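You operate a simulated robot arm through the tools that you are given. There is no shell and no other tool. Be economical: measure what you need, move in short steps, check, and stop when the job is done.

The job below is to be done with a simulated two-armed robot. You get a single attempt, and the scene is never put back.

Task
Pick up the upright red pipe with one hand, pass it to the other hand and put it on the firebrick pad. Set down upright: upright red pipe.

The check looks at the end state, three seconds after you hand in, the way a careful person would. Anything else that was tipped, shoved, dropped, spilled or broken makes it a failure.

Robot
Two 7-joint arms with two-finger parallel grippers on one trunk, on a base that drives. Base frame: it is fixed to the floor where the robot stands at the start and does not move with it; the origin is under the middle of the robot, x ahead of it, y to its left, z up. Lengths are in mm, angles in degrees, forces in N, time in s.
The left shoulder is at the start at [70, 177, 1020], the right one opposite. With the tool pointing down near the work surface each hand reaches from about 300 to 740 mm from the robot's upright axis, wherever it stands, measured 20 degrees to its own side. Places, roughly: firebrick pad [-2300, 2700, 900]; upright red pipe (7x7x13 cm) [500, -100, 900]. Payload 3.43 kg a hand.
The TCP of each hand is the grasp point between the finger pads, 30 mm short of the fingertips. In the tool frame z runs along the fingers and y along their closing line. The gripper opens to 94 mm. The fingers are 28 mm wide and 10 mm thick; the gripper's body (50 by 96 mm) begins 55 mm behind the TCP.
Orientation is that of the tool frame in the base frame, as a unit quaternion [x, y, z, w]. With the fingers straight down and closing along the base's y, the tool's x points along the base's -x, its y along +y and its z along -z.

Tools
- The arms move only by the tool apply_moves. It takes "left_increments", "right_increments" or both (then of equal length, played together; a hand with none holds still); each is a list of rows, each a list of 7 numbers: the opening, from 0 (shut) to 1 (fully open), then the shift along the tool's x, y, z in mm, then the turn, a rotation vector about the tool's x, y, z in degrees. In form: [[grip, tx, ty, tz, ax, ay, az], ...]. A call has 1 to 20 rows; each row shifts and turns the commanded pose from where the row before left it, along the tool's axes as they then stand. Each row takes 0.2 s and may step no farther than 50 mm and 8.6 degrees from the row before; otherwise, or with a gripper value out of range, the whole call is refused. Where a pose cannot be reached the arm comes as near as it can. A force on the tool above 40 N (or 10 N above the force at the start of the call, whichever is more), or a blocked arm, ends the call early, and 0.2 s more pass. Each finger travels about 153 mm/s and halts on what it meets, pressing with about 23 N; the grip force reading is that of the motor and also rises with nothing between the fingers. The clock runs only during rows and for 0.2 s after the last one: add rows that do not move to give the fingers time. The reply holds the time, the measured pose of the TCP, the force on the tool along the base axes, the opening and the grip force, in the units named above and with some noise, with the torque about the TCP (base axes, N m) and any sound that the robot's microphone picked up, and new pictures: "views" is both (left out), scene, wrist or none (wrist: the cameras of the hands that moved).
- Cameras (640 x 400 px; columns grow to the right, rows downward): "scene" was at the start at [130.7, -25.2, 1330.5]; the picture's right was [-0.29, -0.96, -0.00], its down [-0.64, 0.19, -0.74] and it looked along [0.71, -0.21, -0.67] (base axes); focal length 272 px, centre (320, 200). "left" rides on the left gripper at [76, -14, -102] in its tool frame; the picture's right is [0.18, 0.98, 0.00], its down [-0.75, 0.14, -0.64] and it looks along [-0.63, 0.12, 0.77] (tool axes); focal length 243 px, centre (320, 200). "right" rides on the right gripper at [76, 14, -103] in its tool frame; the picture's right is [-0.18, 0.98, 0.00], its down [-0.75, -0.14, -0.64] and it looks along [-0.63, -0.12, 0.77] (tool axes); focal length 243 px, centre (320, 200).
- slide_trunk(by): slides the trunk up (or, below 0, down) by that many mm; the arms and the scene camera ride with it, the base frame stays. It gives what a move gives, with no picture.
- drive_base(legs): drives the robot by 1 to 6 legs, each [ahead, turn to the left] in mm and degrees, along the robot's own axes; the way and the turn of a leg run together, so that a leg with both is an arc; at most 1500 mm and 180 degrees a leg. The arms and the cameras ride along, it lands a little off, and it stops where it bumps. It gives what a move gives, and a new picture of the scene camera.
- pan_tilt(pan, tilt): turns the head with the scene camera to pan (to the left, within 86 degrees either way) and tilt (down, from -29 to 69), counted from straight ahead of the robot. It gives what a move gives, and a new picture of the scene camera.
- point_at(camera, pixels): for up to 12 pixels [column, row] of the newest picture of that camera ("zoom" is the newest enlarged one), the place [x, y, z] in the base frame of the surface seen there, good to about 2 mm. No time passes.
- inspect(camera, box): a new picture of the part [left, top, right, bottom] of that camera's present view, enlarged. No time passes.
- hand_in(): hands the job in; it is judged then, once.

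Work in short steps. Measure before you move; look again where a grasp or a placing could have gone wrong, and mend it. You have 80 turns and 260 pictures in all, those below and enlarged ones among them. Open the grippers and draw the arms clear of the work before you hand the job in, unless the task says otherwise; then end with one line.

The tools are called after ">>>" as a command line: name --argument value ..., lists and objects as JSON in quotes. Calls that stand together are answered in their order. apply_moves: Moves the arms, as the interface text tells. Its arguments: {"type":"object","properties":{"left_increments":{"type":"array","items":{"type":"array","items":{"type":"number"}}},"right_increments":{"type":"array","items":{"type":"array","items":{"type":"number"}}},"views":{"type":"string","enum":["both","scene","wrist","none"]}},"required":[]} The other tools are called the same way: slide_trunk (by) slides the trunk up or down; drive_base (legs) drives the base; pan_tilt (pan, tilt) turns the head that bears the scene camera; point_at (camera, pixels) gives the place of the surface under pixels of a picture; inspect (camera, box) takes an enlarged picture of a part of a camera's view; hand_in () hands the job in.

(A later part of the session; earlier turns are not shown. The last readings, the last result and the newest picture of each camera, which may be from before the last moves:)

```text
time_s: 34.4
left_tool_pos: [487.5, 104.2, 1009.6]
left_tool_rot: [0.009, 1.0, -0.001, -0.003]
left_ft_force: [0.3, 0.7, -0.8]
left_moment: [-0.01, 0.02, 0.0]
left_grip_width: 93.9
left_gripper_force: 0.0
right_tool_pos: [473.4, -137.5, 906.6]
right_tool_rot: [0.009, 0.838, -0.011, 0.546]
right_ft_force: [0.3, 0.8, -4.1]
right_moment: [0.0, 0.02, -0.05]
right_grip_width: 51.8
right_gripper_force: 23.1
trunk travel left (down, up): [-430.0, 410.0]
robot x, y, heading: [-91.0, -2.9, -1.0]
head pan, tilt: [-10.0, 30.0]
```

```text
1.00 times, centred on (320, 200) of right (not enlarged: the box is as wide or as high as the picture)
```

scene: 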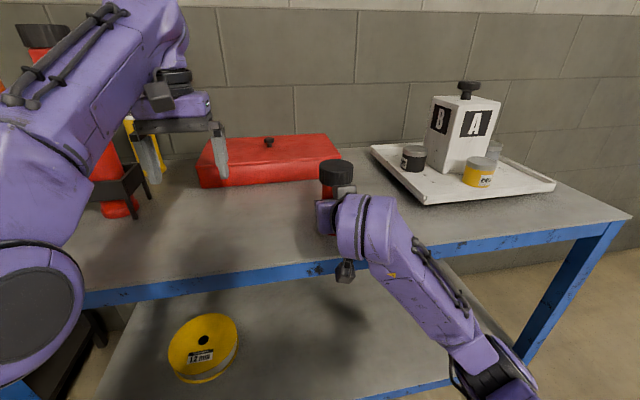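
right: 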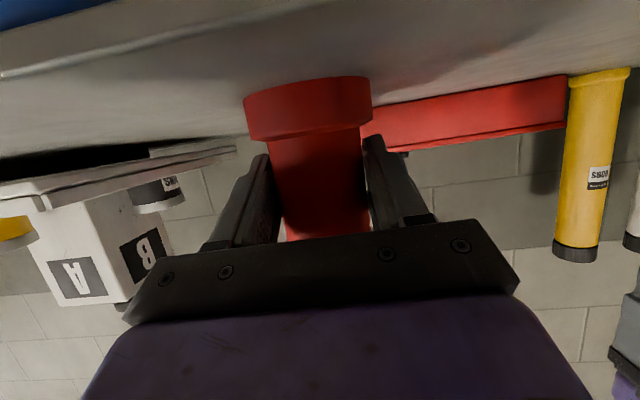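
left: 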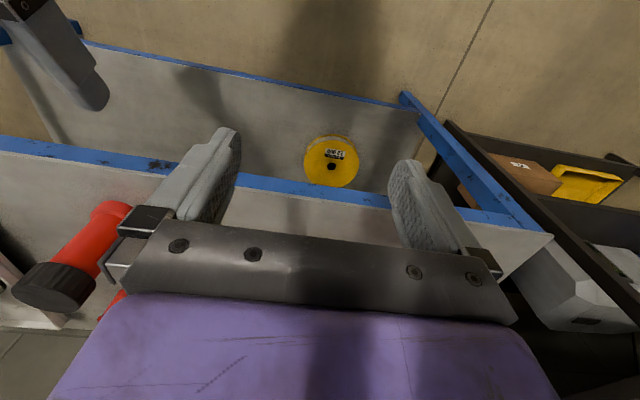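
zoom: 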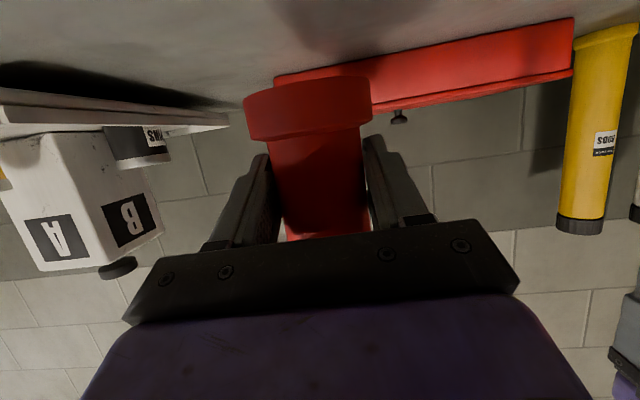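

Lifted cleanly and upright. I raise 60 mm more and back off 250 mm to hand over in free space.

>>> slide_trunk --by 60

>>> drive_base --legs '[[-300, 0]]'

>>> apply_moves --right_increments '[[0, 9.1, 16, 4, 0, 0, 0], [0, 9.1, 16, 4, 0, 0, 0], [0, 9.1, 16, 4, 0, 0, 0], [0, 9.1, 16, 4, 0, 0, 0], [0, 0, 0, 0, 0, 0, 0], [0, 0, 0, 0, 0, 0, 0]]' --views "both"

```text
time_s: 35.4
left_tool_pos: [487.7, 104.7, 1069.2]
left_tool_rot: [0.009, 1.0, 0.0, -0.003]
left_ft_force: [-0.5, -0.2, 0.1]
left_moment: [-0.02, -0.02, -0.01]
left_grip_width: 93.8
left_gripper_force: 0.0
right_tool_pos: [474.0, -137.0, 965.2]
right_tool_rot: [0.008, 0.837, -0.01, 0.546]
right_ft_force: [0.3, 0.3, -4.3]
right_moment: [0.01, 0.04, 0.0]
right_grip_width: 51.8
right_gripper_force: 22.9
trunk travel left (down, up): [-490.0, 350.0]
robot x, y, heading: [-88.3, -4.6, -1.3]
head pan, tilt: [-10.0, 30.0]
```

```text
time_s: 37.4
left_tool_pos: [189.3, 110.4, 1069.8]
left_tool_rot: [0.01, 1.0, -0.002, -0.002]
left_ft_force: [-0.5, -0.3, -0.1]
left_moment: [-0.02, -0.01, 0.01]
left_grip_width: 93.8
left_gripper_force: 0.1
right_tool_pos: [175.7, -131.7, 966.1]
right_tool_rot: [0.008, 0.837, -0.01, 0.547]
right_ft_force: [0.8, -0.8, -3.9]
right_moment: [0.01, 0.01, -0.01]
right_grip_width: 51.6
right_gripper_force: 22.7
trunk travel left (down, up): [-490.0, 350.0]
robot x, y, heading: [-383.9, -2.4, -1.4]
head pan, tilt: [-10.0, 30.0]
```

scene: 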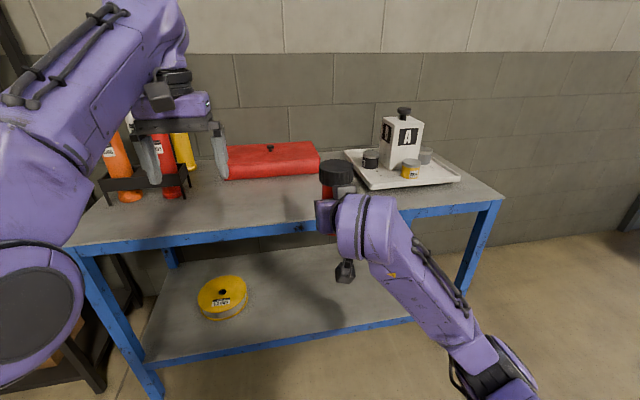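

```text
time_s: 38.8
left_tool_pos: [189.6, 110.4, 1070.0]
left_tool_rot: [0.009, 1.0, -0.002, -0.002]
left_ft_force: [-0.8, -0.2, 0.3]
left_moment: [0.04, 0.0, 0.03]
left_grip_width: 94.0
left_gripper_force: 0.0
right_tool_pos: [178.8, -68.5, 926.9]
right_tool_rot: [0.008, 0.837, -0.011, 0.546]
right_ft_force: [0.2, -0.6, -3.9]
right_moment: [-0.04, 0.04, -0.06]
right_grip_width: 51.3
right_gripper_force: 23.2
trunk travel left (down, up): [-490.0, 350.0]
robot x, y, heading: [-387.4, 5.7, -1.3]
head pan, tilt: [-10.0, 30.0]
```

scene: 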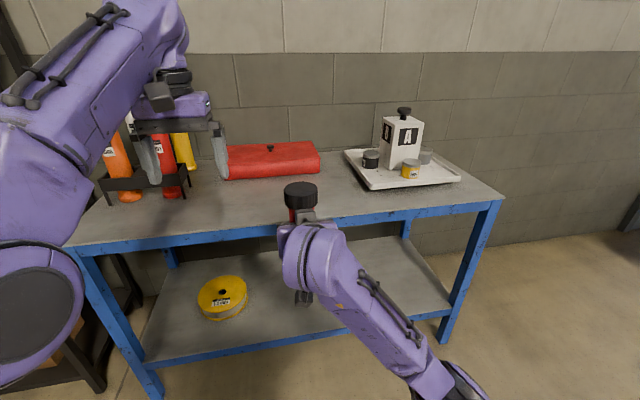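
right: 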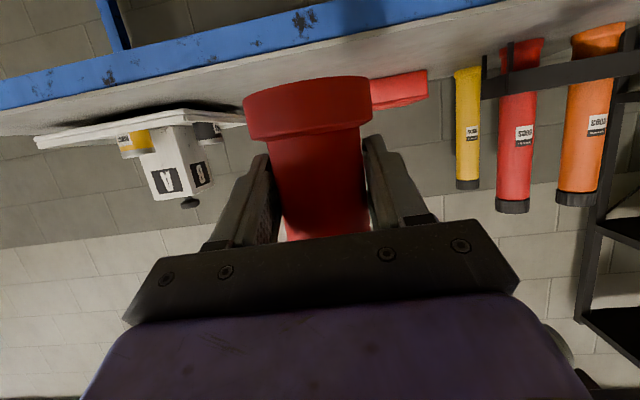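

The whole move was reachable. I lower the pipe another 45 mm and 25 mm left, leaving room for the left hand above it.

>>> apply_moves --right_increments '[[0, 13.7, 8, 6, 0, 0, 0], [0, 13.7, 8, 6, 0, 0, 0], [0, 13.7, 8, 6, 0, 0, 0], [0, 0, 0, 0, 0, 0, 0], [0, 0, 0, 0, 0, 0, 0]]' --views "scene"

>>> pan_tilt --pan -5 --tilt 40

```text
time_s: 40.0
left_tool_pos: [189.4, 110.6, 1071.0]
left_tool_rot: [0.01, 1.0, -0.002, -0.002]
left_ft_force: [-0.5, 0.3, -0.7]
left_moment: [-0.02, 0.02, -0.03]
left_grip_width: 94.3
left_gripper_force: 0.1
right_tool_pos: [176.3, -45.1, 880.9]
right_tool_rot: [0.008, 0.838, -0.011, 0.546]
right_ft_force: [-0.2, -0.2, -3.4]
right_moment: [0.0, -0.01, 0.03]
right_grip_width: 51.7
right_gripper_force: 22.8
trunk travel left (down, up): [-490.0, 350.0]
robot x, y, heading: [-385.1, 4.0, -1.2]
head pan, tilt: [-10.0, 30.0]
```

scene: 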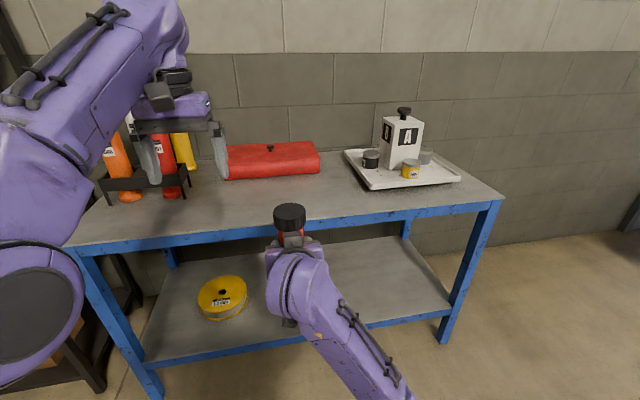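

```text
time_s: 40.7
left_tool_pos: [189.2, 110.6, 1070.1]
left_tool_rot: [0.01, 1.0, -0.001, -0.003]
left_ft_force: [0.2, -0.1, 0.2]
left_moment: [0.0, -0.01, 0.02]
left_grip_width: 93.9
left_gripper_force: 0.0
right_tool_pos: [178.8, -44.9, 883.2]
right_tool_rot: [0.009, 0.837, -0.011, 0.546]
right_ft_force: [-0.5, 0.9, -4.0]
right_moment: [-0.02, 0.04, 0.01]
right_grip_width: 52.0
right_gripper_force: 23.0
trunk travel left (down, up): [-490.0, 350.0]
robot x, y, heading: [-386.5, 2.4, -1.6]
head pan, tilt: [-5.0, 40.0]
```

scene: 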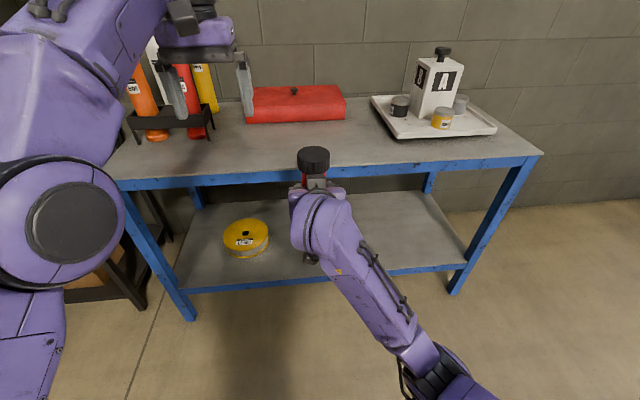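

The cap is at (313,160). I measure its edges.

>>> inspect --camera "scene" --box '[270, 130, 360, 200]'

>>> point_at --camera "scene" --pixels '[[314, 151], [314, 158], [314, 166], [300, 156], [328, 156], [314, 171]]'

```text
5.71 times, centred on (315, 165) of scene
```

zoom: 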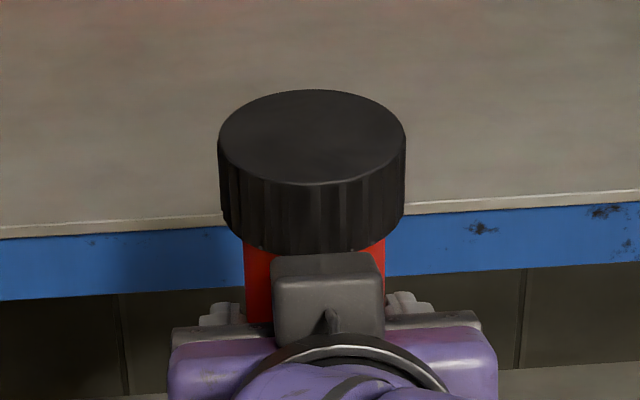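

```text
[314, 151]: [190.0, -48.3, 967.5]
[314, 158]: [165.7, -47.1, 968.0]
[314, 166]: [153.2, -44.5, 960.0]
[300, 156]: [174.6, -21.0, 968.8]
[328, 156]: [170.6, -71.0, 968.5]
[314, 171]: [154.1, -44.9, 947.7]
```

Cap centre is (185,-45), top 968. I bring the left hand over it at its present height.

>>> apply_moves --left_increments '[[1, 2, -39, 0, 0, 0, 0], [1, 2, -39, 0, 0, 0, 0], [1, 2, -39, 0, 0, 0, 0], [1, 0, -39, 0, 0, 0, 0], [1, 0, 0, 0, 0, 0, 0], [1, 0, 0, 0, 0, 0, 0]]' --views "both"

```text
time_s: 42.1
left_tool_pos: [174.7, 37.6, 1056.8]
left_tool_rot: [0.009, 1.0, -0.001, -0.001]
left_ft_force: [0.4, -0.6, -0.4]
left_moment: [-0.01, 0.01, -0.01]
left_grip_width: 93.6
left_gripper_force: 0.0
left hand out of reach, approached as far as the arm can: row 1, 2, 3, 4
right_tool_pos: [177.9, -46.0, 882.3]
right_tool_rot: [0.009, 0.838, -0.011, 0.546]
right_ft_force: [-0.6, -0.2, -4.2]
right_moment: [0.01, 0.01, -0.02]
right_grip_width: 51.7
right_gripper_force: 22.8
trunk travel left (down, up): [-490.0, 350.0]
robot x, y, heading: [-387.5, -0.4, -1.3]
head pan, tilt: [-5.0, 40.0]
```

scene: 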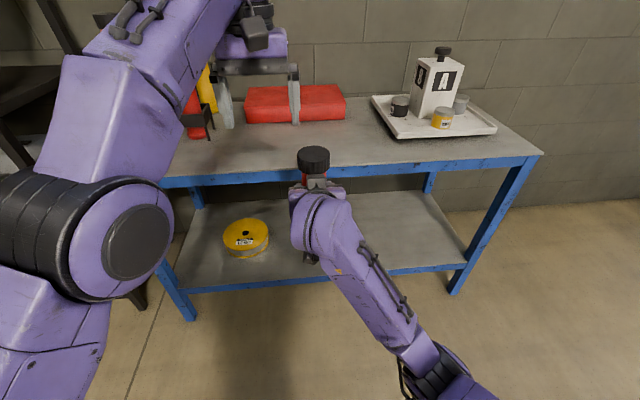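
left: 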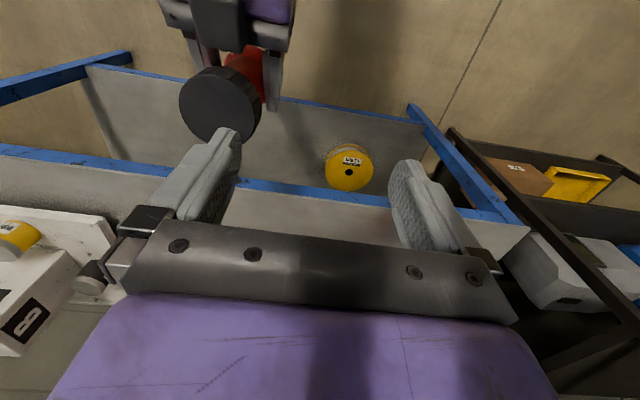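

The left arm is stretched there, so I bring the pipe further left toward it.

>>> apply_moves --right_increments '[[0, 0, 20, 0, 0, 0, 0], [0, 0, 20, 0, 0, 0, 0], [0, 0, 20, 0, 0, 0, 0], [0, 0, 15, 0, 0, 0, 0], [0, 0, 0, 0, 0, 0, 0], [0, 0, 0, 0, 0, 0, 0]]' --views "scene"

>>> inspect --camera "left" --box '[0, 0, 640, 400]'

```text
time_s: 43.7
left_tool_pos: [175.3, 37.2, 1056.9]
left_tool_rot: [0.008, 1.0, -0.002, -0.001]
left_ft_force: [-0.3, 0.4, 0.3]
left_moment: [0.02, 0.03, -0.01]
left_grip_width: 94.1
left_gripper_force: 0.0
right_tool_pos: [199.4, -8.5, 867.7]
right_tool_rot: [0.012, 0.831, -0.068, 0.553]
right_ft_force: [0.4, -0.1, -3.4]
right_moment: [0.03, 0.02, 0.0]
right_grip_width: 51.6
right_gripper_force: 22.7
trunk travel left (down, up): [-490.0, 350.0]
robot x, y, heading: [-389.5, 2.4, -1.2]
head pan, tilt: [-5.0, 40.0]
stopped in row 6 (right hand): the arm was blocked; the commanded pose is now the measured one
```

scene: 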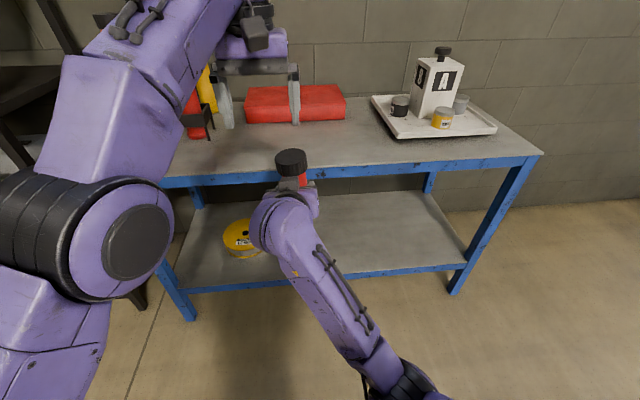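

```text
1.00 times, centred on (320, 200) of left (not enlarged: the box is as wide or as high as the picture)
```

zoom: 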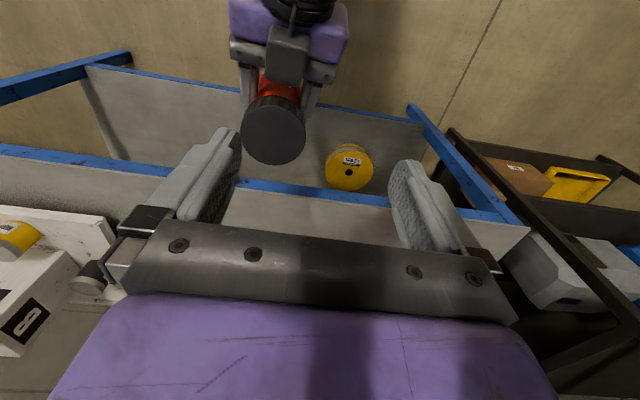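

The arm hit a joint limit and rolled ~6°; I straighten the hand and come back 12 mm to the right.

>>> apply_moves --right_increments '[[0, 0, -8, 0, 0, 0, 0], [0, 0, -4, 0, -3.7, 0, 1.45], [0, 0, 0, 0, -3.6, 0, 1.45], [0, 0, 0, 0, 0, 0, 0], [0, 0, 0, 0, 0, 0, 0]]' --views "scene"

```text
time_s: 44.9
left_tool_pos: [174.7, 36.5, 1056.2]
left_tool_rot: [0.009, 1.0, -0.001, -0.001]
left_ft_force: [-0.9, 0.2, 1.2]
left_moment: [-0.04, 0.02, -0.02]
left_grip_width: 93.7
left_gripper_force: 0.1
right_tool_pos: [193.4, -19.9, 871.3]
right_tool_rot: [-0.003, 0.833, 0.0, 0.553]
right_ft_force: [0.5, 0.4, -3.8]
right_moment: [0.0, 0.04, -0.02]
right_grip_width: 51.7
right_gripper_force: 22.6
right hand out of reach, approached as far as the arm can: row 3
trunk travel left (down, up): [-490.0, 350.0]
robot x, y, heading: [-385.2, -0.2, -1.4]
head pan, tilt: [-5.0, 40.0]
```

scene: 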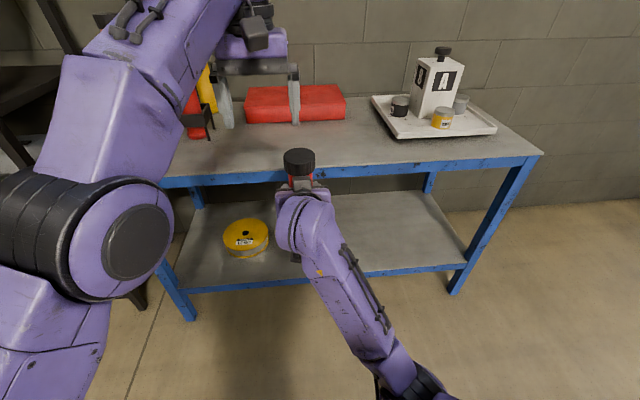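

Straight again. I measure the cap and bring the left hand over it somewhat lower (tips still ~35 mm above the cap).

>>> point_at --camera "scene" --pixels '[[299, 153], [299, 165], [286, 158], [299, 158], [313, 158], [299, 170]]'

>>> apply_moves --left_increments '[[1, 0, 0, 30, 0, 0, 0], [1, -8, -19, 0, 0, 0, 0], [1, -8, -19, 0, 0, 0, 0], [1, -8, -19, 0, 0, 0, 0], [1, 0, 0, 0, 0, 0, 0], [1, 0, 0, 0, 0, 0, 0]]' --views "both"

```text
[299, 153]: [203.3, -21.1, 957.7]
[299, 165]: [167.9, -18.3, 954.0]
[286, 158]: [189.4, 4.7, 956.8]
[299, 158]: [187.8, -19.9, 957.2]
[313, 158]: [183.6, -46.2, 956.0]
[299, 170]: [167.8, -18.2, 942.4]
```

```text
time_s: 46.3
left_tool_pos: [183.9, 5.5, 1018.2]
left_tool_rot: [0.008, 1.0, -0.002, -0.001]
left_ft_force: [0.0, -0.7, -0.8]
left_moment: [-0.01, 0.0, 0.02]
left_grip_width: 94.1
left_gripper_force: 0.0
left hand out of reach, approached as far as the arm can: row 3, 4
right_tool_pos: [192.2, -19.5, 872.1]
right_tool_rot: [-0.004, 0.833, 0.0, 0.553]
right_ft_force: [-0.1, 0.2, -4.9]
right_moment: [0.01, 0.01, -0.02]
right_grip_width: 51.7
right_gripper_force: 23.1
trunk travel left (down, up): [-490.0, 350.0]
robot x, y, heading: [-386.3, 1.1, -1.4]
head pan, tilt: [-5.0, 40.0]
```

scene: 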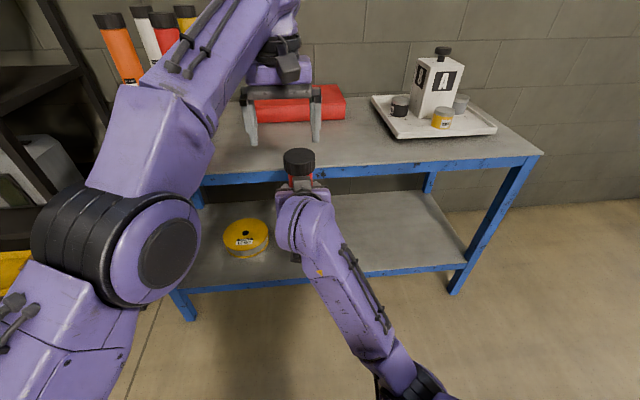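
left: 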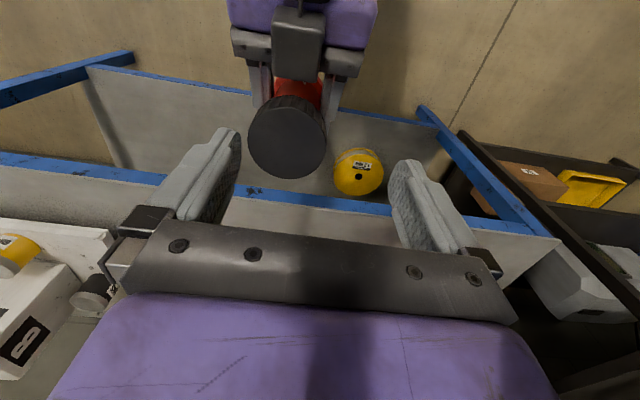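

Left needs 16 mm forward and 25 mm right; lower it eases the reach. I go down to tips ~8 mm above the cap plane and then shift.

>>> apply_moves --left_increments '[[1, 0, 0, 20, 0, 0, 0], [1, -5, -9, 0, 0, 0, 0], [1, -5, -8, 0, 0, 0, 0], [1, -5, -8, 0, 0, 0, 0], [1, 0, 0, 0, 0, 0, 0]]' --views "none"

>>> point_at --camera "scene" --pixels '[[303, 183], [303, 188], [285, 190], [320, 190], [310, 200], [300, 230]]'

```text
time_s: 47.5
left_tool_pos: [189.2, -5.1, 999.0]
left_tool_rot: [0.01, 1.0, -0.002, 0.0]
left_ft_force: [0.0, 0.1, 0.1]
left_moment: [-0.02, -0.01, -0.02]
left_grip_width: 93.8
left_gripper_force: 0.0
left hand out of reach, approached as far as the arm can: row 3, 4
right_tool_pos: [192.3, -19.5, 872.1]
right_tool_rot: [-0.003, 0.833, 0.0, 0.553]
right_ft_force: [0.0, -0.9, -3.3]
right_moment: [-0.01, 0.02, -0.02]
right_grip_width: 51.7
right_gripper_force: 23.3
trunk travel left (down, up): [-490.0, 350.0]
robot x, y, heading: [-388.1, 2.1, -1.7]
head pan, tilt: [-5.0, 40.0]
```

```text
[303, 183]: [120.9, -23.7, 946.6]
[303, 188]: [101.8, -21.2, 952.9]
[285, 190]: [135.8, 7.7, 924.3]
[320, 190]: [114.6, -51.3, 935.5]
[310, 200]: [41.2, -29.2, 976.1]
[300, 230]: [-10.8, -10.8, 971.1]
```

Nearly there; reach improves as it goes lower. I lower the pipe 24 mm, then bring the left hand down and across in step.

>>> apply_moves --right_increments '[[0, 11, 0, 4.8, 0, 0, 0], [0, 11, 0, 4.8, 0, 0, 0], [0, 0, 0, 0, 0, 0, 0], [0, 0, 0, 0, 0, 0, 0]]' --views "scene"

>>> apply_moves --left_increments '[[1, 0, 0, 20, 0, 0, 0], [1, -4, -8, 0, 0, 0, 0], [1, -4, -7, 0, 0, 0, 0], [1, 0, 0, 0, 0, 0, 0]]' --views "wrist"

```text
time_s: 48.5
left_tool_pos: [188.6, -4.3, 999.4]
left_tool_rot: [0.009, 1.0, -0.002, -0.001]
left_ft_force: [0.2, -0.5, -0.1]
left_moment: [0.03, -0.05, 0.05]
left_grip_width: 94.3
left_gripper_force: 0.0
right_tool_pos: [187.4, -23.9, 855.7]
right_tool_rot: [-0.001, 0.828, -0.009, 0.561]
right_ft_force: [0.4, 0.2, -4.2]
right_moment: [-0.01, 0.03, 0.02]
right_grip_width: 51.3
right_gripper_force: 22.8
right hand out of reach, approached as far as the arm can: row 1, 2
trunk travel left (down, up): [-490.0, 350.0]
robot x, y, heading: [-388.3, 3.1, -1.2]
head pan, tilt: [-5.0, 40.0]
```

scene: 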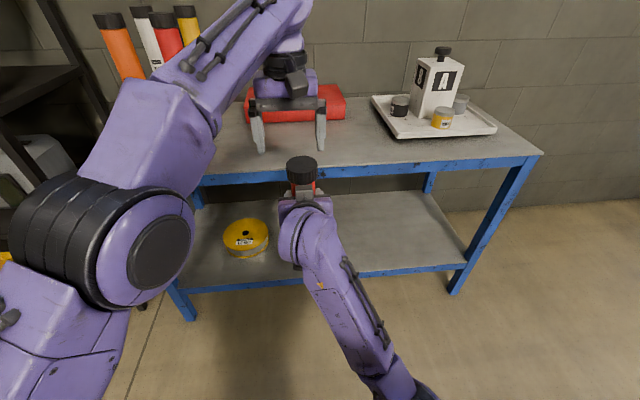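

```text
time_s: 49.5
left_tool_pos: [196.0, -16.7, 978.8]
left_tool_rot: [0.01, 1.0, -0.002, -0.001]
left_ft_force: [-0.5, 0.2, 0.7]
left_moment: [0.0, -0.05, 0.01]
left_grip_width: 94.0
left_gripper_force: 0.0
left hand out of reach, approached as far as the arm can: row 3
right_tool_pos: [185.8, -24.7, 854.1]
right_tool_rot: [-0.002, 0.83, -0.011, 0.558]
right_ft_force: [0.2, 0.5, -3.7]
right_moment: [0.03, 0.02, -0.02]
right_grip_width: 51.4
right_gripper_force: 23.0
trunk travel left (down, up): [-490.0, 350.0]
robot x, y, heading: [-388.4, 1.8, -1.5]
head pan, tilt: [-5.0, 40.0]
```

left: 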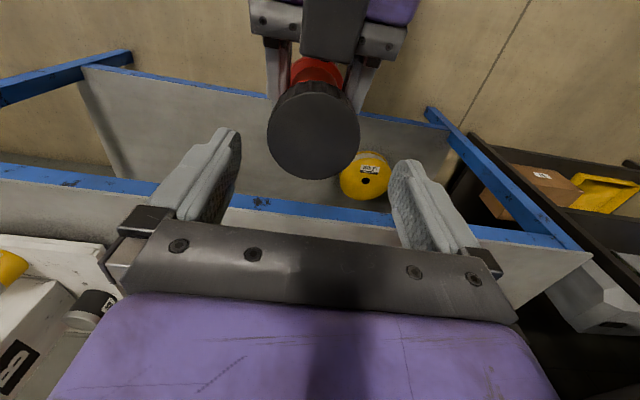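

Left is at (196,-17,979), the cap just below. I measure the cap precisely before descending.

>>> inspect --camera "scene" --box '[230, 60, 390, 220]'

>>> point_at --camera "scene" --pixels '[[301, 161], [288, 166], [315, 166], [302, 173], [302, 166]]'

>>> point_at --camera "left" --pixels '[[275, 130], [353, 130], [313, 90], [313, 170], [313, 130], [222, 140], [408, 170]]'

```text
2.50 times, centred on (310, 140) of scene
```

zoom: 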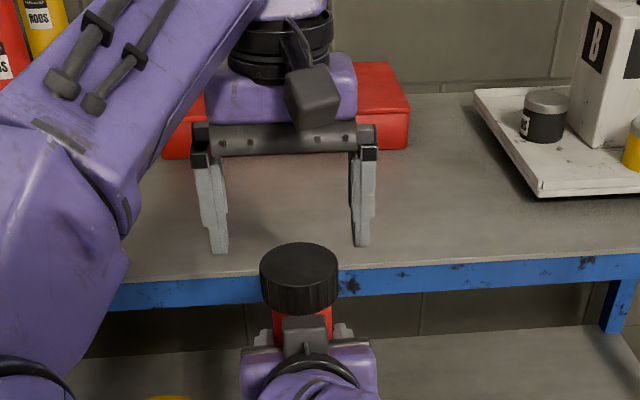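

```text
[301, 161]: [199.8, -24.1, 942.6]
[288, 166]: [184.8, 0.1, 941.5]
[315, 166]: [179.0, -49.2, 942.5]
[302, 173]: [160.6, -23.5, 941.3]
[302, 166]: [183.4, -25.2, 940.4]
```

```text
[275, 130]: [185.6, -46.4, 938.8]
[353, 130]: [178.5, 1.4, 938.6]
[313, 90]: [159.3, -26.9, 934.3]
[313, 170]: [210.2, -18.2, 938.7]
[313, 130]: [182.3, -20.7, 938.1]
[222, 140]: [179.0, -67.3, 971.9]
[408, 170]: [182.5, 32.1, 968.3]
```

Cap centre is (191,-24), top 941. I shift the left hand 7 mm right, 4 mm back, and descend 25 mm.

>>> apply_moves --left_increments '[[1, 4, -7, 3, 0, 0, 0], [1, 0, 0, 0, 0, 0, 0], [1, 0, 0, 8, 0, 0, 0], [1, 0, 0, 8, 0, 0, 0], [1, 0, 0, 8, 0, 0, 0], [1, 0, 0, 0, 0, 0, 0]]' --views "both"

```text
time_s: 50.9
left_tool_pos: [194.4, -17.4, 949.6]
left_tool_rot: [0.003, 1.0, -0.006, -0.006]
left_ft_force: [-0.2, -1.0, 0.0]
left_moment: [-0.01, 0.0, 0.0]
left_grip_width: 94.1
left_gripper_force: 0.1
right_tool_pos: [186.2, -24.5, 852.2]
right_tool_rot: [-0.004, 0.83, -0.01, 0.557]
right_ft_force: [0.0, -0.7, -4.0]
right_moment: [0.01, 0.03, -0.02]
right_grip_width: 51.9
right_gripper_force: 23.2
trunk travel left (down, up): [-490.0, 350.0]
robot x, y, heading: [-386.2, 5.2, -1.4]
head pan, tilt: [-5.0, 40.0]
```

scene: 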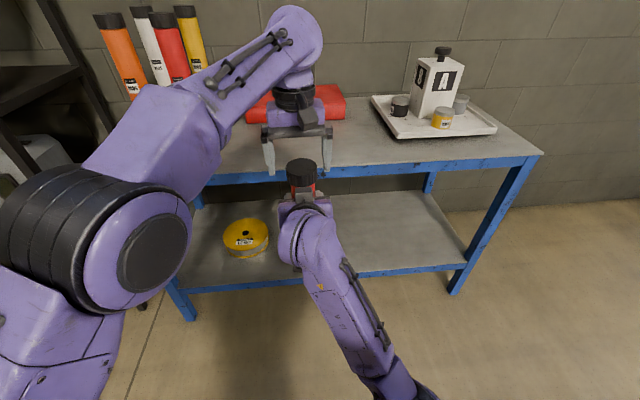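
left: 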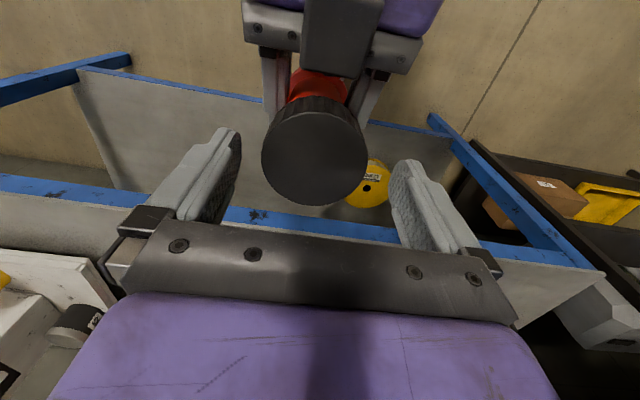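

The cap (col ~315) is centred between the left fingers and nothing touches. I go down the last 14 mm, nudging 4 mm right.

>>> apply_moves --left_increments '[[1, 0, -4, 7, 0, 0, 0], [1, 0, 0, 7, 0, 0, 0], [1, 0, 0, 0, 0, 0, 0], [1, 0, 0, 0, 0, 0, 0]]' --views "both"

>>> inspect --camera "scene" --box '[240, 90, 360, 220]'

```text
time_s: 51.9
left_tool_pos: [195.7, -20.1, 934.8]
left_tool_rot: [0.002, 1.0, -0.008, -0.005]
left_ft_force: [0.3, 0.0, 0.6]
left_moment: [0.02, -0.02, 0.03]
left_grip_width: 94.2
left_gripper_force: 0.1
right_tool_pos: [187.6, -23.0, 850.5]
right_tool_rot: [-0.004, 0.832, -0.01, 0.555]
right_ft_force: [0.3, -0.1, -3.8]
right_moment: [0.01, 0.0, -0.01]
right_grip_width: 51.6
right_gripper_force: 22.6
trunk travel left (down, up): [-490.0, 350.0]
robot x, y, heading: [-387.7, 0.5, -1.3]
head pan, tilt: [-5.0, 40.0]
```

scene: 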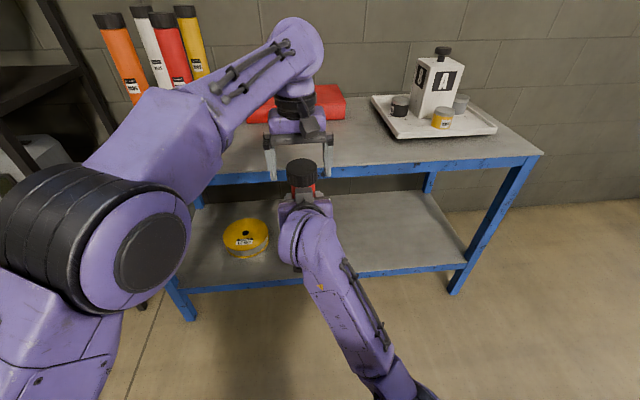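
left: 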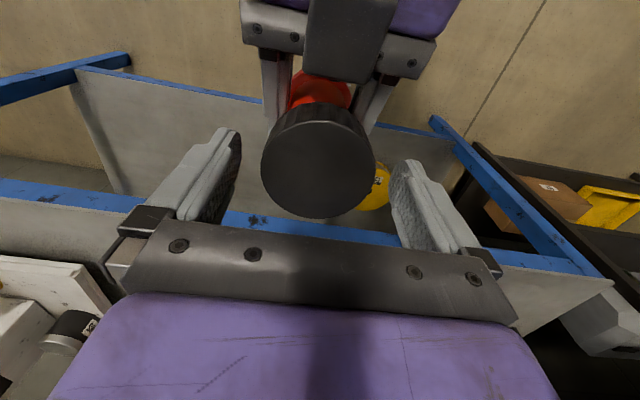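

```text
3.08 times, centred on (300, 155) of scene
```

zoom: 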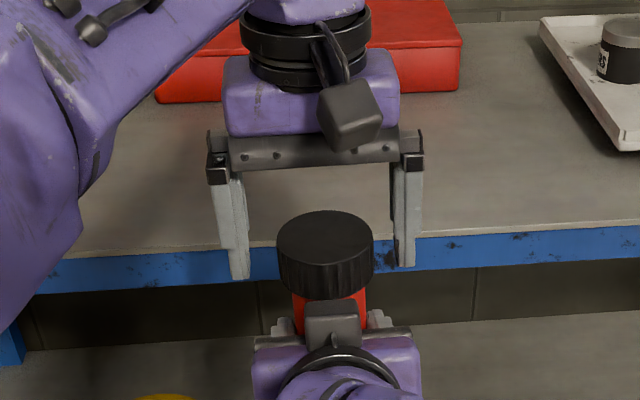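

Fingers straddle the cap. I check the cap's position relative to the fingertips once more.

>>> point_at --camera "left" --pixels '[[318, 125], [318, 213], [265, 170], [372, 170], [320, 170], [205, 175], [410, 190]]'

>>> point_at --camera "zoom" --pixels '[[240, 272], [404, 262], [325, 270], [325, 215]]'

```text
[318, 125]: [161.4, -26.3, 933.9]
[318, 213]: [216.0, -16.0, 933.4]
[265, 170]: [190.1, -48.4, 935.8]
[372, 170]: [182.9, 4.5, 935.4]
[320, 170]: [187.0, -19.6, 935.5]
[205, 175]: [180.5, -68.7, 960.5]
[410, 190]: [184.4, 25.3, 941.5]
```

```text
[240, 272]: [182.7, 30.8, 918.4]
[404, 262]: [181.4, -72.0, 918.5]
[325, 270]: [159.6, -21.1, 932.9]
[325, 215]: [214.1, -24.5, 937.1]
```

Cap centre (188,-22), top 936; the pads cover nearly the whole cap. I close the left gripper.

>>> apply_moves --left_increments '[[0.85, 0, 0, 0, 0, 0, 0], [0.75, 0, 0, 0, 0, 0, 0], [0.65, 0, 0, 0, 0, 0, 0], [0.5, 0, 0, 0, 0, 0, 0], [0.2, 0, 0, 0, 0, 0, 0], [0, 0, 0, 0, 0, 0, 0], [0, 0, 0, 0, 0, 0, 0]]' --views "wrist"

```text
time_s: 53.5
left_tool_pos: [195.9, -21.1, 937.9]
left_tool_rot: [0.003, 1.0, -0.009, -0.004]
left_ft_force: [-4.7, -11.8, -9.7]
left_moment: [-0.67, 0.16, 0.03]
left_grip_width: 58.8
left_gripper_force: 22.8
right_tool_pos: [184.8, -22.9, 849.6]
right_tool_rot: [-0.006, 0.831, -0.009, 0.557]
right_ft_force: [4.1, 11.0, 5.9]
right_moment: [-0.3, 0.2, 0.03]
right_grip_width: 51.7
right_gripper_force: 23.0
trunk travel left (down, up): [-490.0, 350.0]
robot x, y, heading: [-388.5, 4.9, -1.4]
head pan, tilt: [-5.0, 40.0]
```

left: 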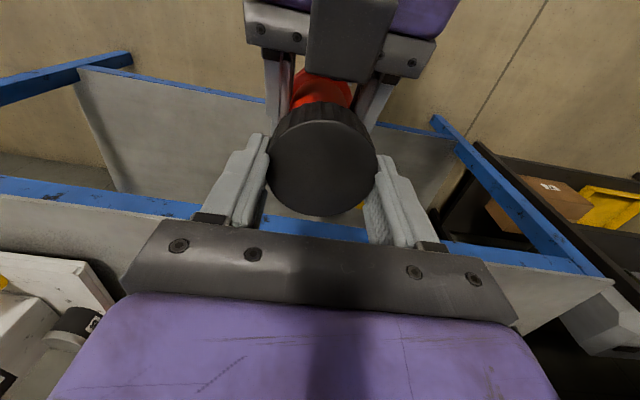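

The cap is held at 59 mm with 23 N. I now open the right gripper gradually.

>>> apply_moves --right_increments '[[0.6, 0, 0, 0, 0, 0, 0], [0.75, 0, 0, 0, 0, 0, 0], [1, 0, 0, 0, 0, 0, 0], [1, 0, 0, 0, 0, 0, 0], [1, 0, 0, 0, 0, 0, 0]]' --views "both"

```text
time_s: 54.7
left_tool_pos: [194.9, -19.4, 939.4]
left_tool_rot: [0.002, 1.0, -0.008, -0.003]
left_ft_force: [0.2, 0.1, -3.2]
left_moment: [0.01, 0.0, -0.03]
left_grip_width: 58.7
left_gripper_force: 22.7
right_tool_pos: [185.9, -23.0, 849.8]
right_tool_rot: [-0.004, 0.831, -0.01, 0.556]
right_ft_force: [-0.8, -0.1, -0.2]
right_moment: [0.0, -0.03, 0.01]
right_grip_width: 94.1
right_gripper_force: 0.0
trunk travel left (down, up): [-490.0, 350.0]
robot x, y, heading: [-390.7, 2.1, -0.9]
head pan, tilt: [-5.0, 40.0]
```

scene: 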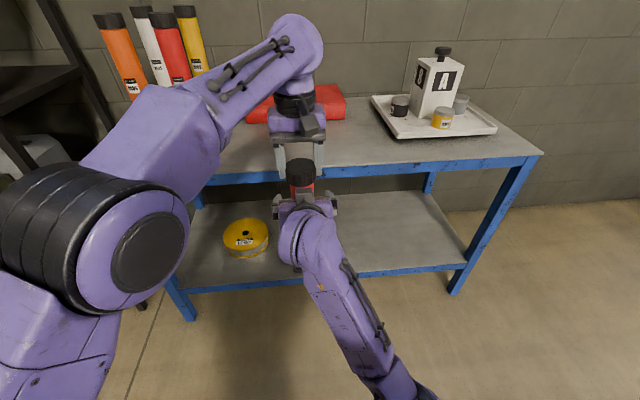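
right: 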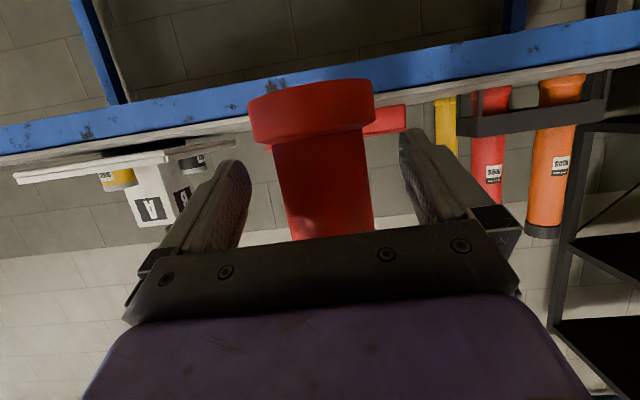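

The left hand carries the weight alone. I try retreating the right hand backwards along its fingers in small steps.

>>> apply_moves --right_increments '[[1, 0, 0, -10, 0, 0, 0], [1, 0, 0, -10, 0, 0, 0], [1, 0, 0, 0, 0, 0, 0]]' --views "none"

```text
time_s: 55.5
left_tool_pos: [196.4, -19.7, 939.9]
left_tool_rot: [0.002, 1.0, -0.009, -0.003]
left_ft_force: [0.2, -0.2, -3.4]
left_moment: [-0.02, 0.0, 0.03]
left_grip_width: 58.6
left_gripper_force: 23.2
right_tool_pos: [167.3, -18.9, 863.7]
right_tool_rot: [-0.002, 0.83, -0.002, 0.558]
right_ft_force: [-0.2, -0.2, -0.1]
right_moment: [-0.01, 0.04, 0.01]
right_grip_width: 93.9
right_gripper_force: 0.0
trunk travel left (down, up): [-490.0, 350.0]
robot x, y, heading: [-390.8, 0.0, -1.3]
head pan, tilt: [-5.0, 40.0]
```

It works, with a small drift of 4 mm in y. I continue.

>>> apply_moves --right_increments '[[1, 0, -3, -10, 0, 0, 0], [1, 0, 0, -10, 0, 0, 0], [1, 0, 0, 0, 0, 0, 0]]' --views "wrist"

```text
time_s: 56.3
left_tool_pos: [195.1, -19.7, 940.2]
left_tool_rot: [0.002, 1.0, -0.009, -0.003]
left_ft_force: [0.1, 0.3, -2.9]
left_moment: [-0.01, 0.0, -0.01]
left_grip_width: 58.3
left_gripper_force: 22.9
right_tool_pos: [147.0, -20.3, 867.8]
right_tool_rot: [-0.002, 0.832, 0.002, 0.554]
right_ft_force: [-0.2, 0.2, -0.1]
right_moment: [0.04, -0.01, 0.0]
right_grip_width: 94.2
right_gripper_force: 0.1
trunk travel left (down, up): [-490.0, 350.0]
robot x, y, heading: [-387.9, 1.6, -1.2]
head pan, tilt: [-5.0, 40.0]
```

right: 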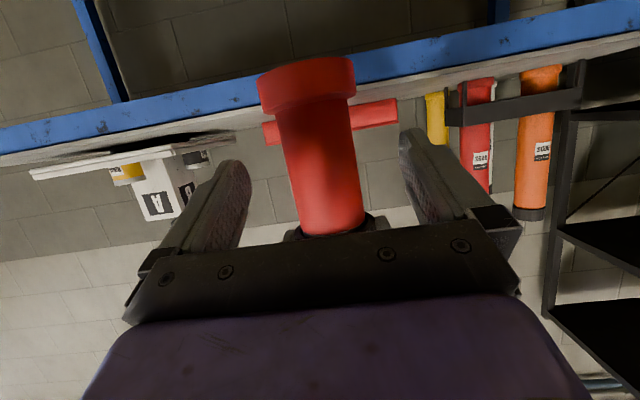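

The fingers are half out. 40 mm more backwards, watching for blocks.

>>> apply_moves --right_increments '[[1, 0, 0, -10, 0, 0, 0], [1, 0, 0, -10, 0, 0, 0], [1, 0, 0, -10, 0, 0, 0], [1, 0, 0, -10, 0, 0, 0], [1, 0, 0, 0, 0, 0, 0]]' --views "both"

```text
time_s: 57.5
left_tool_pos: [195.2, -19.3, 939.3]
left_tool_rot: [0.001, 1.0, -0.009, -0.003]
left_ft_force: [-0.4, 0.9, -3.9]
left_moment: [0.0, -0.04, -0.01]
left_grip_width: 58.4
left_gripper_force: 23.2
right_tool_pos: [111.4, -20.7, 881.3]
right_tool_rot: [-0.002, 0.832, 0.002, 0.554]
right_ft_force: [0.3, 0.3, 0.4]
right_moment: [0.02, -0.02, 0.02]
right_grip_width: 93.9
right_gripper_force: 0.1
trunk travel left (down, up): [-490.0, 350.0]
robot x, y, heading: [-385.6, 3.0, -1.5]
head pan, tilt: [-5.0, 40.0]
```

scene: 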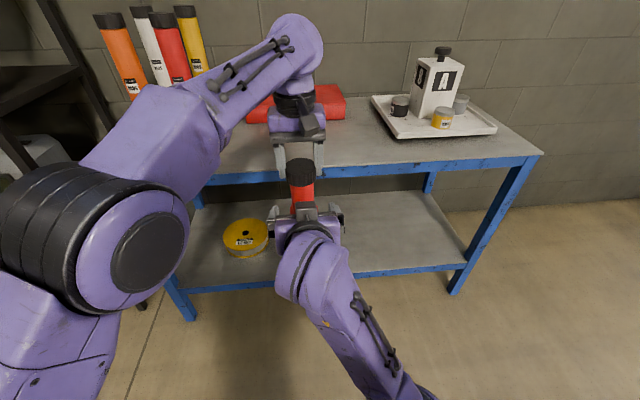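
right: 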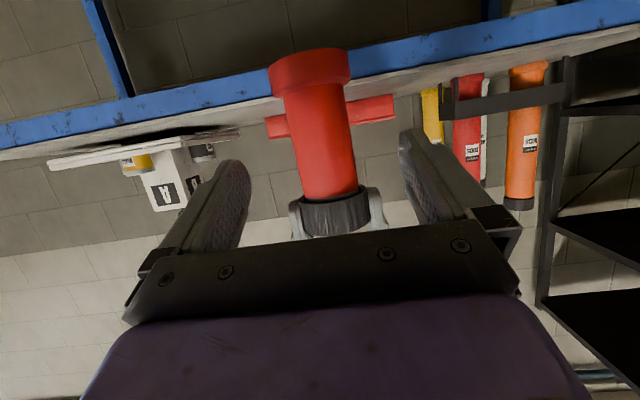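

The right fingers are clear of the pipe. I move the left hand with the pipe to the left and the right hand away to the right.

>>> apply_moves --left_increments '[[0, 0, 25, 0, 0, 0, 0], [0, 0, 25, -5, 0, 0, 0], [0, 0, 25, -10, 0, 0, 0], [0, 0, 25, -10, 0, 0, 0], [0, 0, 25, -10, 0, 0, 0], [0, 0, 25, -10, 0, 0, 0], [0, 0, 0, 0, 0, 0, 0], [0, 0, 0, 0, 0, 0, 0]]' --right_increments '[[1, 0, 0, 0, 0, 0, 0], [1, 0, -20, 0, 0, 0, 0], [1, 0, -20, 0, 0, 0, 0], [1, 0, -20, 0, 0, 0, 0], [1, 0, -20, 0, 0, 0, 0], [1, 0, -20, 0, 0, 0, 0], [1, 0, -20, 0, 0, 0, 0], [1, 0, 0, 0, 0, 0, 0]]' --views "both"

```text
time_s: 59.3
left_tool_pos: [194.0, 122.1, 981.0]
left_tool_rot: [0.009, 1.0, -0.002, -0.001]
left_ft_force: [-0.6, -0.3, -5.1]
left_moment: [-0.03, 0.0, 0.03]
left_grip_width: 58.5
left_gripper_force: 22.7
right_tool_pos: [106.5, -128.1, 885.2]
right_tool_rot: [-0.002, 0.833, 0.001, 0.554]
right_ft_force: [-1.1, -0.7, 0.5]
right_moment: [0.02, -0.01, 0.0]
right_grip_width: 94.0
right_gripper_force: 0.1
right hand out of reach, approached as far as the arm can: row 7
trunk travel left (down, up): [-490.0, 350.0]
robot x, y, heading: [-387.2, 5.7, -1.4]
head pan, tilt: [-5.0, 40.0]
```

scene: 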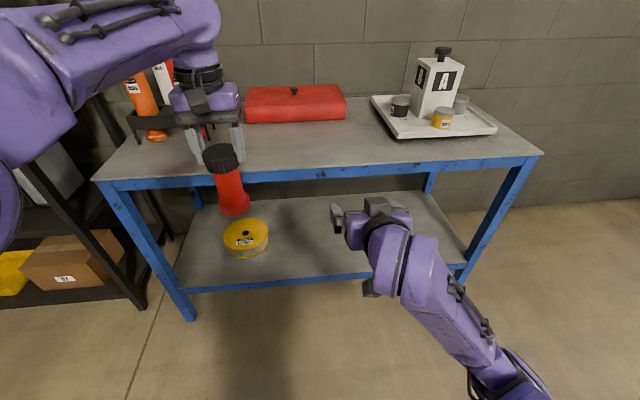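
right: 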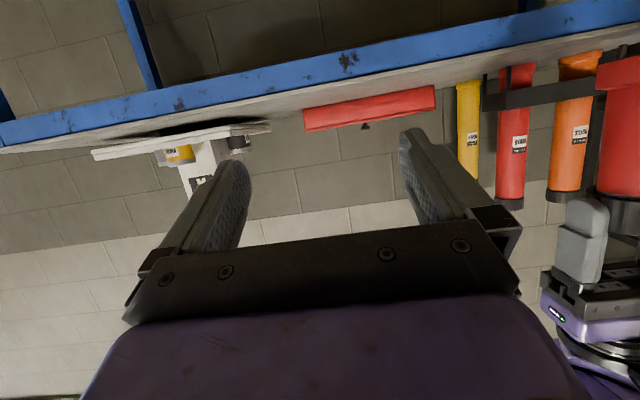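
left: 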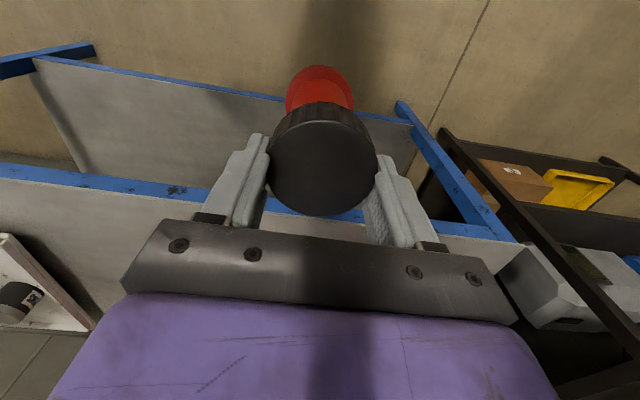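

Handover done: the pipe hangs upright from the left hand. I return the right hand to its pointing-down posture, out of the way.

>>> apply_moves --right_increments '[[1, 0, -25, -15, 0, 8.3, 0], [1, 0, -25, -15, 0, 8.3, 0], [1, 0, -25, -15, 0, 8.3, 0], [1, 0, -25, -15, 0, 8.3, 0], [1, 0, -25, -15, 0, 8.3, 0], [1, 0, -25, -15, 0, 8.3, 0], [1, 0, -25, -15, 0, 8.3, 0], [1, 0, -25, -15, 0, 8.3, 0], [1, 0, 0, -30, 0, 0, 0], [1, 0, 0, 0, 0, 0, 0]]' --views "none"

>>> slide_trunk --by 200

>>> pan_tilt --pan 80 --tilt 25

```text
time_s: 61.5
left_tool_pos: [194.7, 120.1, 980.8]
left_tool_rot: [0.009, 1.0, -0.002, -0.001]
left_ft_force: [-0.3, 0.4, -4.4]
left_moment: [-0.01, 0.01, 0.0]
left_grip_width: 58.4
left_gripper_force: 23.0
right_tool_pos: [35.3, -314.9, 1007.1]
right_tool_rot: [-0.003, 1.0, 0.002, 0.007]
right_ft_force: [0.2, 1.4, 0.8]
right_moment: [0.04, -0.01, -0.02]
right_grip_width: 94.0
right_gripper_force: 0.1
right hand out of reach, approached as far as the arm can: row 1, 2, 3
trunk travel left (down, up): [-490.0, 350.0]
robot x, y, heading: [-383.7, 2.8, -1.5]
head pan, tilt: [-5.0, 40.0]
```

```text
time_s: 63.7
left_tool_pos: [195.7, 121.6, 1180.1]
left_tool_rot: [0.009, 1.0, -0.002, -0.001]
left_ft_force: [0.1, 0.0, -4.2]
left_moment: [-0.02, 0.0, -0.01]
left_grip_width: 58.6
left_gripper_force: 23.2
right_tool_pos: [35.5, -314.1, 1207.1]
right_tool_rot: [-0.003, 1.0, 0.001, 0.009]
right_ft_force: [0.5, 0.0, -0.7]
right_moment: [0.0, -0.02, 0.01]
right_grip_width: 94.2
right_gripper_force: 0.1
trunk travel left (down, up): [-690.0, 150.0]
robot x, y, heading: [-386.0, 1.6, -1.8]
head pan, tilt: [-5.0, 40.0]
```

```text
time_s: 65.3
left_tool_pos: [195.4, 121.5, 1180.8]
left_tool_rot: [0.009, 1.0, -0.002, 0.0]
left_ft_force: [-0.6, 0.7, -3.6]
left_moment: [0.0, -0.04, -0.01]
left_grip_width: 58.5
left_gripper_force: 22.6
right_tool_pos: [34.6, -314.3, 1206.9]
right_tool_rot: [-0.003, 1.0, 0.001, 0.008]
right_ft_force: [-0.7, -0.5, -0.1]
right_moment: [-0.03, 0.04, 0.0]
right_grip_width: 94.1
right_gripper_force: 0.1
trunk travel left (down, up): [-690.0, 150.0]
robot x, y, heading: [-388.6, 3.6, -1.7]
head pan, tilt: [80.0, 25.0]
```

scene: 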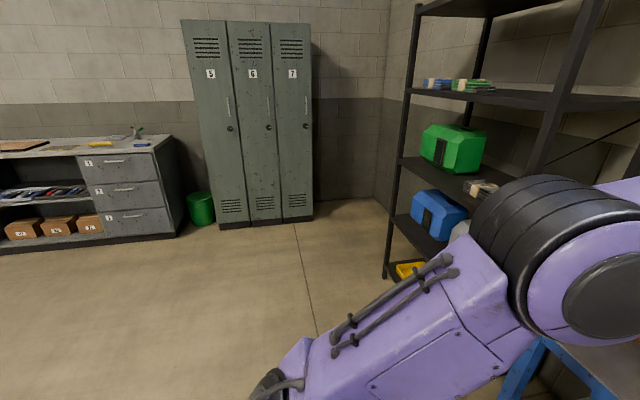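

I measure the rack, bench and lockers for the drive.

>>> point_at --camera "scene" --pixels '[[388, 272], [398, 150], [185, 232], [100, 242], [5, 252], [150, 145], [20, 148], [60, 143], [240, 225], [10, 330]]'

```text
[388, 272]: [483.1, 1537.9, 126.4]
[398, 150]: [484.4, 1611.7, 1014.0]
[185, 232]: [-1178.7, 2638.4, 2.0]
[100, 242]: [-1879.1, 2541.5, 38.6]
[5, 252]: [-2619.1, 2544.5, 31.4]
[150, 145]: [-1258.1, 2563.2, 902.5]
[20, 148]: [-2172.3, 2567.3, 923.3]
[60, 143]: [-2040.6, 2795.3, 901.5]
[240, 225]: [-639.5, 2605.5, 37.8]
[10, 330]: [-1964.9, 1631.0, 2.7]
```

Bench top is z≈902, front edge y≈2540. I turn left to face the way there and look for obstacles.

>>> drive_base --legs '[[0, 140]]'

>>> pan_tilt --pan 0 --tilt 28

```text
time_s: 71.5
left_tool_pos: [-910.4, 285.6, 1181.3]
left_tool_rot: [0.937, -0.35, 0.0, -0.001]
left_ft_force: [-0.7, -0.2, -5.1]
left_moment: [-0.01, 0.0, 0.0]
left_grip_width: 58.4
left_gripper_force: 23.2
right_tool_pos: [-506.8, 516.2, 1206.8]
right_tool_rot: [0.941, -0.339, -0.008, -0.002]
right_ft_force: [-0.1, 0.2, 0.2]
right_moment: [0.01, 0.0, 0.02]
right_grip_width: 94.1
right_gripper_force: 0.0
trunk travel left (down, up): [-690.0, 150.0]
robot x, y, heading: [-388.9, 0.1, 138.5]
head pan, tilt: [80.0, 25.0]
```

scene: 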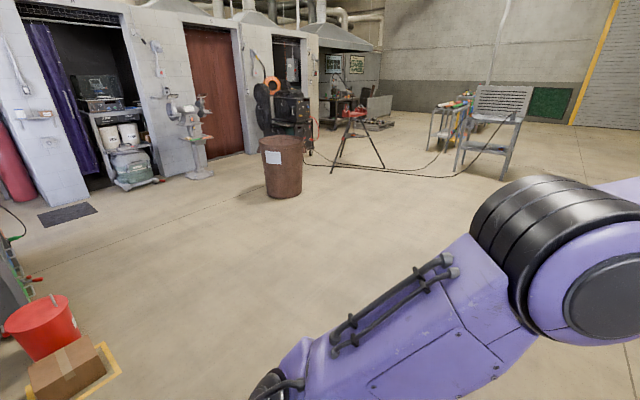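

```text
time_s: 73.0
left_tool_pos: [-910.1, 284.8, 1180.6]
left_tool_rot: [0.937, -0.349, 0.002, -0.002]
left_ft_force: [-0.1, -0.1, -3.0]
left_moment: [0.02, 0.03, 0.01]
left_grip_width: 58.6
left_gripper_force: 23.1
right_tool_pos: [-507.3, 516.9, 1207.2]
right_tool_rot: [0.941, -0.339, -0.008, -0.001]
right_ft_force: [-0.2, -0.6, 0.1]
right_moment: [-0.02, -0.01, 0.02]
right_grip_width: 94.1
right_gripper_force: 0.0
trunk travel left (down, up): [-690.0, 150.0]
robot x, y, heading: [-386.4, 1.4, 138.4]
head pan, tilt: [0.0, 28.0]
```

scene: 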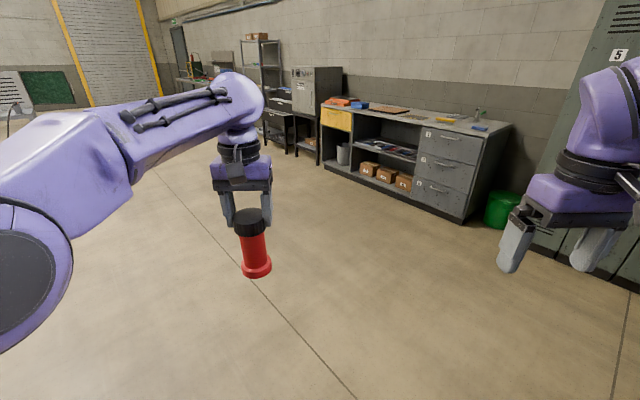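

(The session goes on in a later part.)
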